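You operate a simulated robot arm through the tools that you are given. There is no shell and no other tool. Be economical: measure what you need, move in short steps, check, and stop when the job is done.

The job below is to be done with a simulated robot arm. You get a single attempt, and the scene is never put back.

TASK
Pull the logbooks drawer open.
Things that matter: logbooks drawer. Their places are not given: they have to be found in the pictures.

Only the result counts: the job must be done as asked and must still hold three seconds after the hand-in. Knocking over, shifting, dropping, spilling or breaking anything else fails it.

THE ROBOT
A 6-joint arm with a two-finger parallel gripper, fixed in place. Base frame: the origin is at the foot of the arm, x ahead of it, y to its left, z up. Units: mm, degrees, N and s.
With the tool pointing down near the work surface it reaches from about 100 to 620 mm from the base axis. Its first joint turns from -66.0 to 66.0 degrees. Payload 2.9 kg.
The TCP is the grasp point between the finger pads, 30 mm short of the fingertips. In the tool frame z runs along the fingers and y along their closing line. Largest opening 110 mm; finger width 20, thickness 10; the body of the gripper, 48 by 112 mm, starts 55 mm behind the TCP.
Orientation is that of the tool frame in the base frame, as a unit quaternion [x, y, z, w]. With the fingers straight down and closing along the base's y, the tool's x points along the base's -x, its y along +y and its z along -z.

THE INTERFACE
- The arm moves only by the tool arm_command. Its argument "steps" is a list of rows, each a list of 7 numbers: the shift along the tool's x, y, z in units of 40 mm (1.0 is 40 mm), then the turn, a rotation vector about the tool's x, y, z in units of 4 degrees (1.0 is 4 degrees), then the finger opening in mm, from 0 to 110. In form: [[dx, dy, dz, rx, ry, rz, hand], ...]. A call has 1 to 10 rows; each row shifts and turns the commanded pose from where the row before left it, along the tool's axes as they then stand. A call with a number of a shift or a turn outside -1 to 1 is refused whole. Rows are played at 5 a second. More than 50 mm and 8.6 degrees between two rows, or a gripper value outside its range, and nothing of the call is played. A pose out of reach is approached as far as the arm can. The call stops where the force on the tool passes 40 N (or 10 N more than at its start, if that is more) or the arm is blocked; 0.2 s more then pass. Each finger travels about 108 mm/s and halts on what it meets, pressing with about 38 N; the grip force reading is that of the motor and also rises with nothing between the fingers. The clock runs only during rows and for 0.2 s after the last one: add rows that do not move to give the fingers time. It gives the time, the measured TCP pose, the force on the tool (base axes), the opening and the grip force at its end, in the units of the frame above (readings bear some noise).
- Cameras (640 x 400 px; columns grow to the right, rows downward): "scene" is fixed at [84.2, 457.8, 1361.4]; the picture's right is [-0.54, -0.84, 0.00], its down [-0.66, 0.42, -0.63] and it looks along [0.53, -0.34, -0.78] (base axes); focal length 318 px, centre (320, 200). "wrist" rides on the gripper at [-36, 0, -57] in the tool frame; the picture's right is [0.00, -1.00, 0.00], its down [0.97, 0.00, -0.24] and it looks along [0.24, 0.00, 0.97] (tool axes); focal length 218 px, centre (320, 200).
- get_image(camera): a new picture of that camera. It takes no simulated time.
- locate(camera, pixels): for up to 12 pixels [column, row] of the newest picture of that camera ("zoom" is the newest enlarged one), the place [x, y, z] in the base frame of the surface seen there, good to about 2 mm. It takes no simulated time.
- close_up(camera, box): a new picture of the part [left, top, right, bottom] of that camera's present view, enlarged. It takes no simulated time.
- sign_off(): hands the job in; it is judged then, once.

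Go step by step. Measure first, check grasps and placings, and put right what went wrong. The budget is 60 turns and 26 pictures, counting those below and the enlarged ones. Unless the task says otherwise, let go and move clear before handing in, and close with one line.

The tools are called after "Emit:" as name(argument=value, ...) on one line, values as JSON. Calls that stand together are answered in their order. arm_command: Moves the arm, as the interface text tells. Its arguments: {"type":"object","properties":{"steps":{"type":"array","items":{"type":"array","items":{"type":"number"}}}},"required":["steps"]} The other tools are called the same way: get_image (camera) takes a picture; locate (camera, pixels) gives the place of the surface under pixels of a picture; close_up (camera, box) takes an enlarged picture of a part of a camera's view; sign_off () hands the job in.

At the start:

```text
t: 0.0
tcp_pos: [420.8, 25.0, 770.1]
ee_rot: [0.0, 1.0, -0.001, -0.001]
wrist_force: [0.5, 0.1, 0.5]
gripper_width: 109.9
grip_force: 0.0
```

scene: 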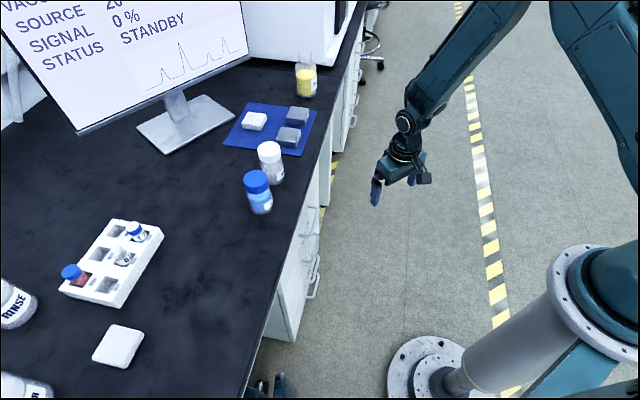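
wrist: 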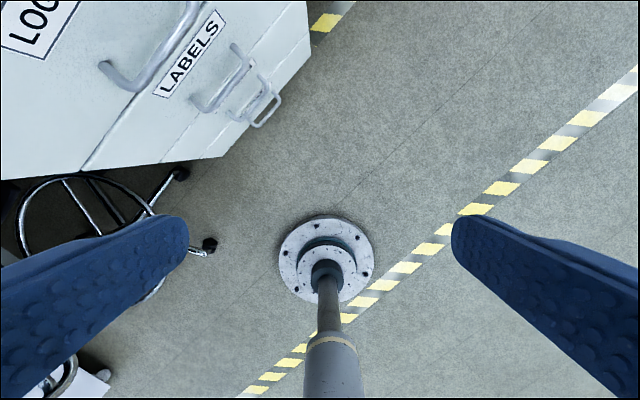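

The wrist picture shows a drawer front with a "LOG…" label at (35,25) and a handle near (150,50). I'll measure these points.

Emit:
locate(camera="wrist", pixels=[[35, 25], [105, 68], [125, 82], [150, 60], [185, 25], [195, 5], [185, 60], [240, 70], [80, 165], [20, 130], [160, 160], [60, 100]])

Emit:
close_up(camera="wrist", box=[0, 0, 320, 200])

Emit:
close_up(camera="scene", box=[240, 60, 400, 360])

```text
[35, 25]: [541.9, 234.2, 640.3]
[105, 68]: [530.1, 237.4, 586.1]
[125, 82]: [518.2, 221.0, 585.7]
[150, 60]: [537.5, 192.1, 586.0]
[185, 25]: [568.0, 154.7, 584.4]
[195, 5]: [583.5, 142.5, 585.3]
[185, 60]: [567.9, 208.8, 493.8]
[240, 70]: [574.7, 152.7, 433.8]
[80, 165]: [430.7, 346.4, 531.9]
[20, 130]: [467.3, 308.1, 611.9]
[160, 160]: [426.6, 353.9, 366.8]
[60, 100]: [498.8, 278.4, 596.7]
```

```text
2.00 times, centred on (160, 100) of wrist
```

zoom: 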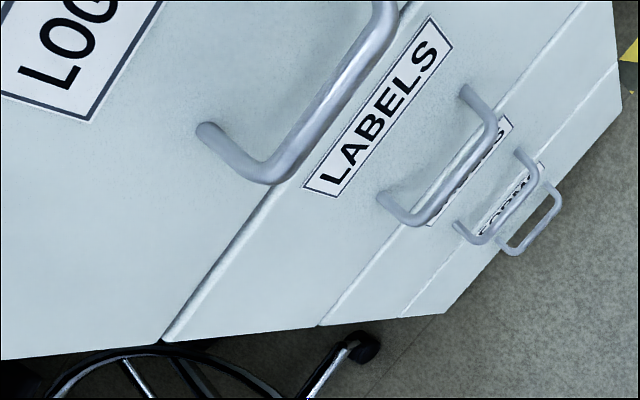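

```text
1.33 times, centred on (320, 210) of scene
```

zoom: 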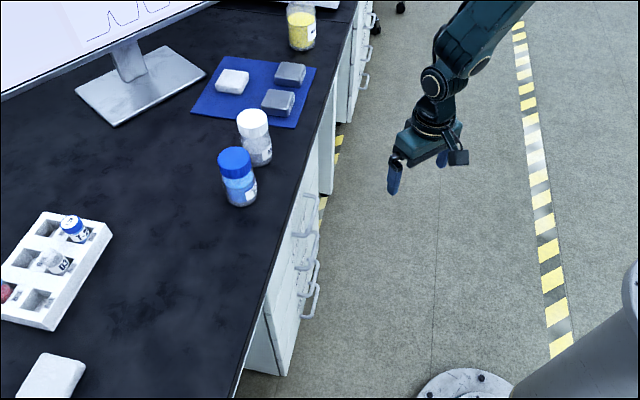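

The drawer front is the vertical plane x+y≈777. The top ("LOG…") drawer's handle bar runs along (0.71,-0.71,0) at z≈586, about 37 mm off the front. I'll turn the tool to face the front so I can see it better.

Emit:
arm_command(steps=[[0, 0, 0, 0, 0, 1, 60], [0, 0, 0, 0, 0, 1, 60], [0, 0, 0, 0, 0, 1, 60], [0, 0, 0, 0, 0, 1, 60], [0, 0, 0, 0, 0, 1, 60], [0, 0, 0, 0, 0, 1, 60], [0, 0, 0, 0, 0, 1, 60], [0, 0, 0, 0, 0, 1, 60], [0, 0, 0, 0, 0, 1, 60], [0, 0, 0, 0, 0, 1, 60]])

Emit:
arm_command(steps=[[0, 0, 0, 0, 0, 1, 40], [0, 0, 0, 0, 0, 0.25, 40], [0, 0, 0, -1, 0, 0, 40], [0, 0, 0, -1, 0, 0, 40], [0, 0, 0, -1, 0, 0, 40], [0, 0, 0, -1, 0, 0, 40], [0, 0, 0, -1, 0, 0, 40], [0, 0, 0, -1, 0, 0, 40], [0, 0, 0, -1, 0, 0, 40], [0, 0, 0, -1, 0, 0, 40]])

Emit:
get_image(camera="wrist")

Emit:
locate(camera="scene", pixels=[[300, 180], [250, 340], [330, 100], [311, 270], [310, 240]])

```text
t: 2.2
tcp_pos: [419.8, 24.2, 769.6]
ee_rot: [0.343, 0.939, 0.001, 0.0]
wrist_force: [0.3, -0.3, 0.4]
gripper_width: 60.3
grip_force: 0.1
```

```text
t: 4.4
tcp_pos: [419.6, 25.4, 769.8]
ee_rot: [0.367, 0.888, 0.255, 0.106]
wrist_force: [0.7, 0.1, 0.0]
gripper_width: 40.0
grip_force: 0.0
```

```text
21 pictures are left
```

wrist: 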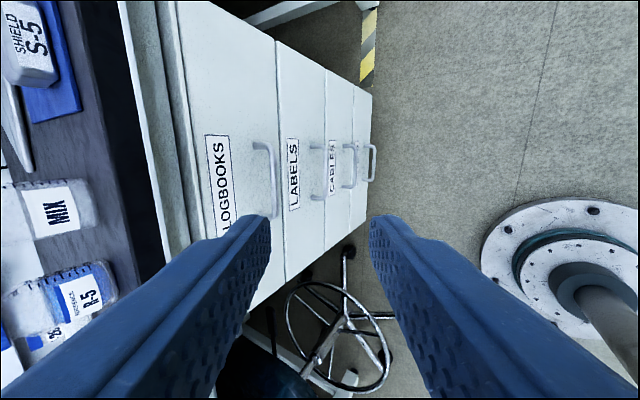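

```text
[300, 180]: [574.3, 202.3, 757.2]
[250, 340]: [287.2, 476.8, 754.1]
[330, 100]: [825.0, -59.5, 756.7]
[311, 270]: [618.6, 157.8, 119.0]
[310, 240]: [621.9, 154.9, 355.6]
```

The wrist picture shows LOGBOOKS as the top drawer, with its handle between about (258,145) and (275,215). The bench top edge is at z≈757. I'll measure the handle.

Emit:
locate(camera="wrist", pixels=[[256, 145], [266, 144], [271, 152], [272, 165], [273, 180], [275, 195], [276, 208], [250, 180], [230, 100], [120, 100], [185, 140], [283, 180]])

Emit:
close_up(camera="wrist", box=[160, 80, 352, 200])

```text
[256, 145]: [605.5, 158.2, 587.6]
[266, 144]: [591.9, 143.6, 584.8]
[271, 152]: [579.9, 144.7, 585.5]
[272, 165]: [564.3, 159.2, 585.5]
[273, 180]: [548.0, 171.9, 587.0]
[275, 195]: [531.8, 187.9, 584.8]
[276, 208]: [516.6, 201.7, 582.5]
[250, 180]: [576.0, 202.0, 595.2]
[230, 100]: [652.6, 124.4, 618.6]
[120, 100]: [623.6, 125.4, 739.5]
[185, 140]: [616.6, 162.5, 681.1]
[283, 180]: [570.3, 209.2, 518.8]
```

```text
3.33 times, centred on (256, 140) of wrist
```

zoom: 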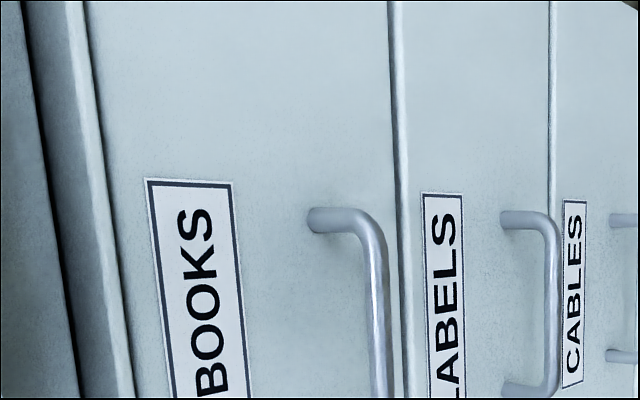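

The bar centre is about (550,178,585). I'll finish tilting so the tool is about 34° below horizontal, then move to a pre-grasp point 90 mm short of the bar.

Emit:
arm_command(steps=[[0, 0, 0, -1, 0, 0, 40], [0, 0, 0, -1, 0, 0, 40], [0, 0, 0, -1, 0, 0, 40], [0, 0, 0, -1, 0, 0, 40], [0, 0, 0, -1, 0, 0, 28], [0, 0, 0, -1, 0, 0, 28]])

Emit:
arm_command(steps=[[0.06, -0.2, 0.75, 0, 0, 0, 28], [0.06, -0.2, 0.75, 0, 0, 0, 28], [0.06, -0.2, 0.75, 0, 0, 0, 28], [0.06, -0.2, 0.75, 0, 0, 0, 28], [0.06, -0.1, 0.75, 0, 0, 0, 28], [0.06, -0.1, 0.73, 0, 0, 0, 28], [0, 0, 0, 0, 0, 0, 28]])

Emit:
get_image(camera="wrist")

```text
t: 5.8
tcp_pos: [418.1, 26.3, 769.5]
ee_rot: [0.337, 0.816, 0.434, 0.18]
wrist_force: [-0.4, 0.6, 0.2]
gripper_width: 28.0
grip_force: 0.0
```

```text
t: 7.4
tcp_pos: [497.1, 124.4, 634.9]
ee_rot: [0.337, 0.816, 0.434, 0.18]
wrist_force: [0.0, -0.5, -0.3]
gripper_width: 27.8
grip_force: 0.1
```

```text
19 pictures are left
```

wrist: 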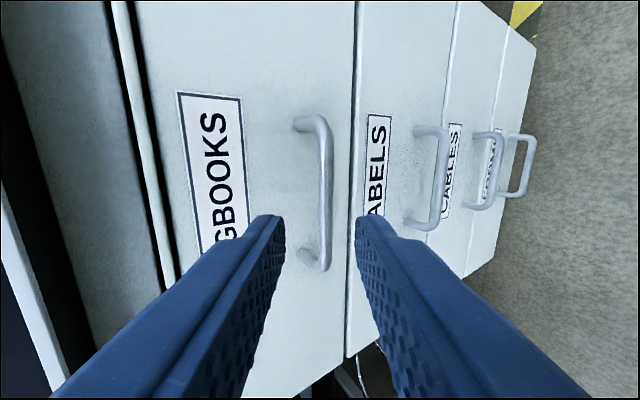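

The bar at column ≈325, rows 120–265, lies between the fingertips (285 and 357). I'll measure the bar once more before advancing.

Emit:
locate(camera="wrist", pixels=[[320, 200], [325, 200], [331, 200], [324, 150], [300, 124], [306, 255], [324, 240]])

```text
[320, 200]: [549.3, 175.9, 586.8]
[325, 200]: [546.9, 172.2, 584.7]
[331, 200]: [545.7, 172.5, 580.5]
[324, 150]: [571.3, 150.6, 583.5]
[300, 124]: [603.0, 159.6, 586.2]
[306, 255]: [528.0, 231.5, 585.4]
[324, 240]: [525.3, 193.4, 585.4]
```

The bar lies on the tool axis about 89 mm ahead. I'll advance 80 mm, then close.

Emit:
arm_command(steps=[[0, -0.02, 0.5, 0, 0, 0, 28], [0, 0, 0.5, 0, 0, 0, 28], [0, 0, 0.4, 0, 0, 0, 28], [0, 0, 0.3, 0, 0, 0, 28], [0, 0, 0.3, 0, 0, 0, 28], [0, 0, 0, 0, 0, 0, 28]])

Emit:
get_image(camera="wrist")

```text
t: 8.8
tcp_pos: [543.9, 171.3, 591.2]
ee_rot: [0.338, 0.816, 0.433, 0.18]
wrist_force: [-0.3, -0.6, -0.6]
gripper_width: 28.1
grip_force: 0.1
```

```text
18 pictures are left
```

wrist: 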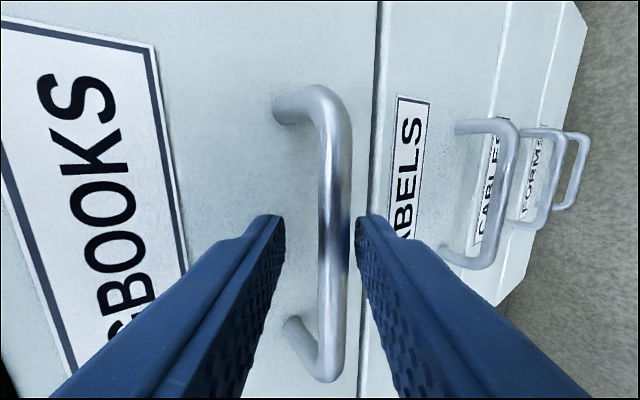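

No contact yet. The bar (columns 318–350) sits about 4 mm toward the lower finger, so I'll shift to centre it and close.

Emit:
arm_command(steps=[[0, -0.1, 0, 0, 0, 0, 28], [0, 0, 0, 0, 0, 0, 0], [0, 0, 0, 0, 0, 0, 0], [0, 0, 0, 0, 0, 0, 0]])

```text
t: 9.8
tcp_pos: [543.2, 168.4, 586.8]
ee_rot: [0.337, 0.816, 0.434, 0.18]
wrist_force: [0.3, -0.5, -5.5]
gripper_width: 10.5
grip_force: 44.5
```

The grip on the bar is good (opening 10.5 mm, 44.5 N). I'll pull straight out along (-0.71,-0.71,0).

Emit:
arm_command(steps=[[0, -0.112, -0.166, 0, 0, 0, 0], [0, -0.168, -0.249, 0, 0, 0, 0], [0, -0.168, -0.249, 0, 0, 0, 0], [0, -0.168, -0.249, 0, 0, 0, 0], [0, 0, 0, 0, 0, 0, 0]])

Emit:
get_image(camera="wrist")

```text
t: 11.0
tcp_pos: [511.9, 138.7, 587.0]
ee_rot: [0.338, 0.816, 0.433, 0.181]
wrist_force: [5.6, -4.6, -7.1]
gripper_width: 10.9
grip_force: 44.4
```

```text
17 pictures are left
```

wrist: 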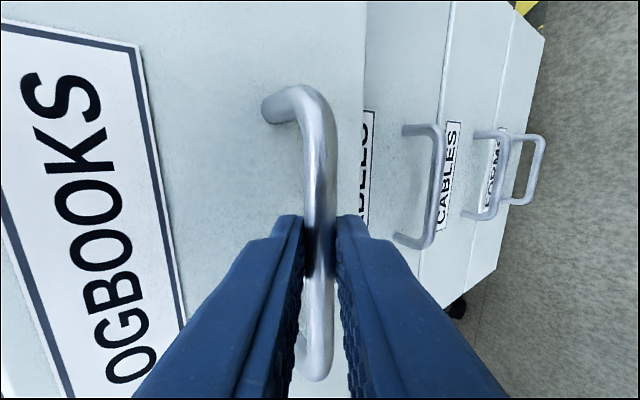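

The drawer is moving (43 mm out) with only about 7 N of sideways force. I'll keep pulling with a slight sideways correction.

Emit:
arm_command(steps=[[-0.02, -0.168, -0.249, 0, 0, 0, 0], [-0.01, -0.168, -0.249, 0, 0, 0, 0], [-0.006, -0.168, -0.249, 0, 0, 0, 0], [-0.006, -0.168, -0.249, 0, 0, 0, 0], [-0.006, -0.168, -0.249, 0, 0, 0, 0], [-0.006, -0.168, -0.249, 0, 0, 0, 0], [0, 0, 0, 0, 0, 0, 0]])

```text
t: 12.6
tcp_pos: [461.2, 88.0, 587.3]
ee_rot: [0.337, 0.816, 0.433, 0.179]
wrist_force: [-3.6, 3.0, -6.7]
gripper_width: 10.4
grip_force: 44.5
```

The drawer is now about 115 mm out, and the sideways force has reversed and is small. I'll continue the pull without the correction.

Emit:
arm_command(steps=[[0.02, -0.168, -0.249, 0, 0, 0, 0], [0, -0.168, -0.249, 0, 0, 0, 0], [0, -0.168, -0.249, 0, 0, 0, 0], [0, -0.168, -0.249, 0, 0, 0, 0], [0, -0.168, -0.249, 0, 0, 0, 0], [0, 0, 0, 0, 0, 0, 0]])

Emit:
get_image(camera="scene")

```text
t: 14.0
tcp_pos: [418.3, 45.5, 588.4]
ee_rot: [0.337, 0.817, 0.433, 0.178]
wrist_force: [-8.1, 6.5, -10.7]
gripper_width: 11.0
grip_force: 45.4
```

```text
16 pictures are left
```

scene: 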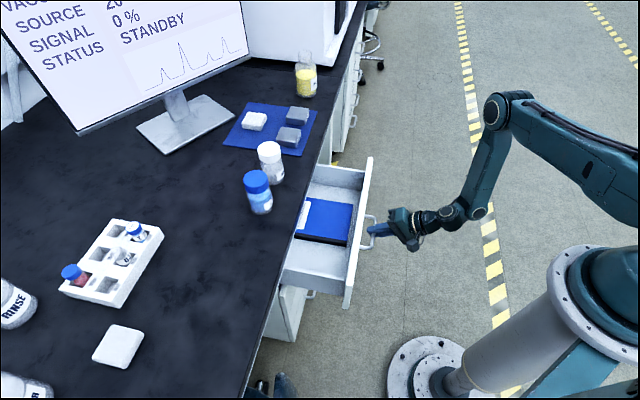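

The drawer is clearly open by about 175 mm with the contents visible. I'll pull a bit more with small corrections, stopping if it reaches its end.

Emit:
arm_command(steps=[[0.04, -0.188, -0.235, 0, 0, 0, 0], [0.01, -0.178, -0.242, 0, 0, 0, 0], [0.005, -0.168, -0.249, 0, 0, 0, 0], [0.005, -0.168, -0.249, 0, 0, 0, 0], [0, 0, 0, 0, 0, 0, 0]])

```text
t: 15.2
tcp_pos: [384.7, 11.3, 587.2]
ee_rot: [0.338, 0.815, 0.435, 0.182]
wrist_force: [-0.7, 0.1, 7.0]
gripper_width: 10.6
grip_force: 45.0
```

Now about 223 mm out and still moving freely. I'll try another 48 mm to look for the end of travel.

Emit:
arm_command(steps=[[0, -0.162, -0.253, 0, 0, 0, 0], [0, -0.168, -0.249, 0, 0, 0, 0], [0, -0.168, -0.249, 0, 0, 0, 0], [0, -0.168, -0.249, 0, 0, 0, 0], [0, 0, 0, 0, 0, 0, 0]])

Emit:
get_image(camera="scene")

```text
t: 16.4
tcp_pos: [349.1, -23.4, 587.7]
ee_rot: [0.337, 0.816, 0.434, 0.182]
wrist_force: [12.2, -12.7, 10.0]
gripper_width: 10.8
grip_force: 44.5
```

```text
15 pictures are left
```

scene: 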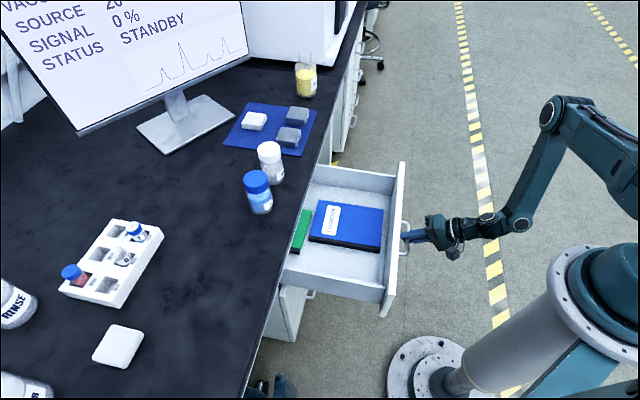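

The drawer is about 270 mm open with the logbooks exposed, which is plenty. I'll relieve the sideways load, open the fingers a little, and back off along the tool axis.

Emit:
arm_command(steps=[[-0.05, 0.015, -0.01, 0, 0, 0, 10], [0, 0, 0, 0, 0, 0, 28], [0, 0, 0, 0, 0, 0, 28], [0, 0, 0, 0, 0, 0, 28]])

Emit:
get_image(camera="wrist")

```text
t: 17.4
tcp_pos: [349.5, -23.6, 589.2]
ee_rot: [0.338, 0.815, 0.434, 0.18]
wrist_force: [-0.4, 0.6, 0.0]
gripper_width: 28.1
grip_force: 0.1
```

```text
14 pictures are left
```

wrist: 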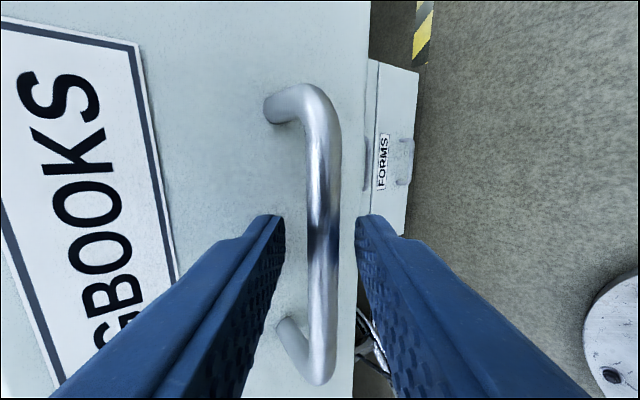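

The bar (columns 308–340) is free between the fingers and the force is zero. I'll back straight out along the tool axis.

Emit:
arm_command(steps=[[0, 0, -0.3, 0, 0, 0, 28], [0, 0, -0.4, 0, 0, 0, 28], [0, 0, -0.5, 0, 0, 0, 28], [0, 0, -0.5, 0, 0, 0, 28], [0, 0, -0.5, 0, 0, 0, 28], [0, 0, 0, 0, 0, 0, 28], [0, 0, 0, 0, 0, 0, 28]])

Emit:
get_image(camera="scene")

```text
t: 19.0
tcp_pos: [299.6, -74.2, 637.7]
ee_rot: [0.338, 0.816, 0.434, 0.18]
wrist_force: [0.4, -0.3, -1.0]
gripper_width: 27.9
grip_force: 0.1
```

```text
13 pictures are left
```

scene: 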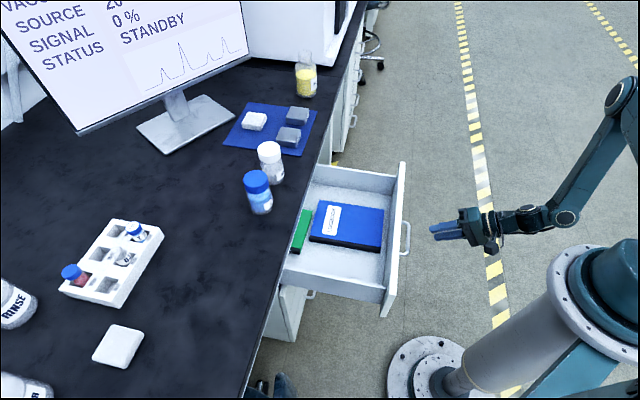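

The drawer front is still at about (400,230), the gripper is clear of the handle, and nothing else has moved. I'm handing in.

Emit:
sign_off()

```text
The job is handed in.
```

The logbooks drawer is pulled open about 270 mm and stayed there after I let go. The gripper is clear, and the last picture shows nothing else moved.
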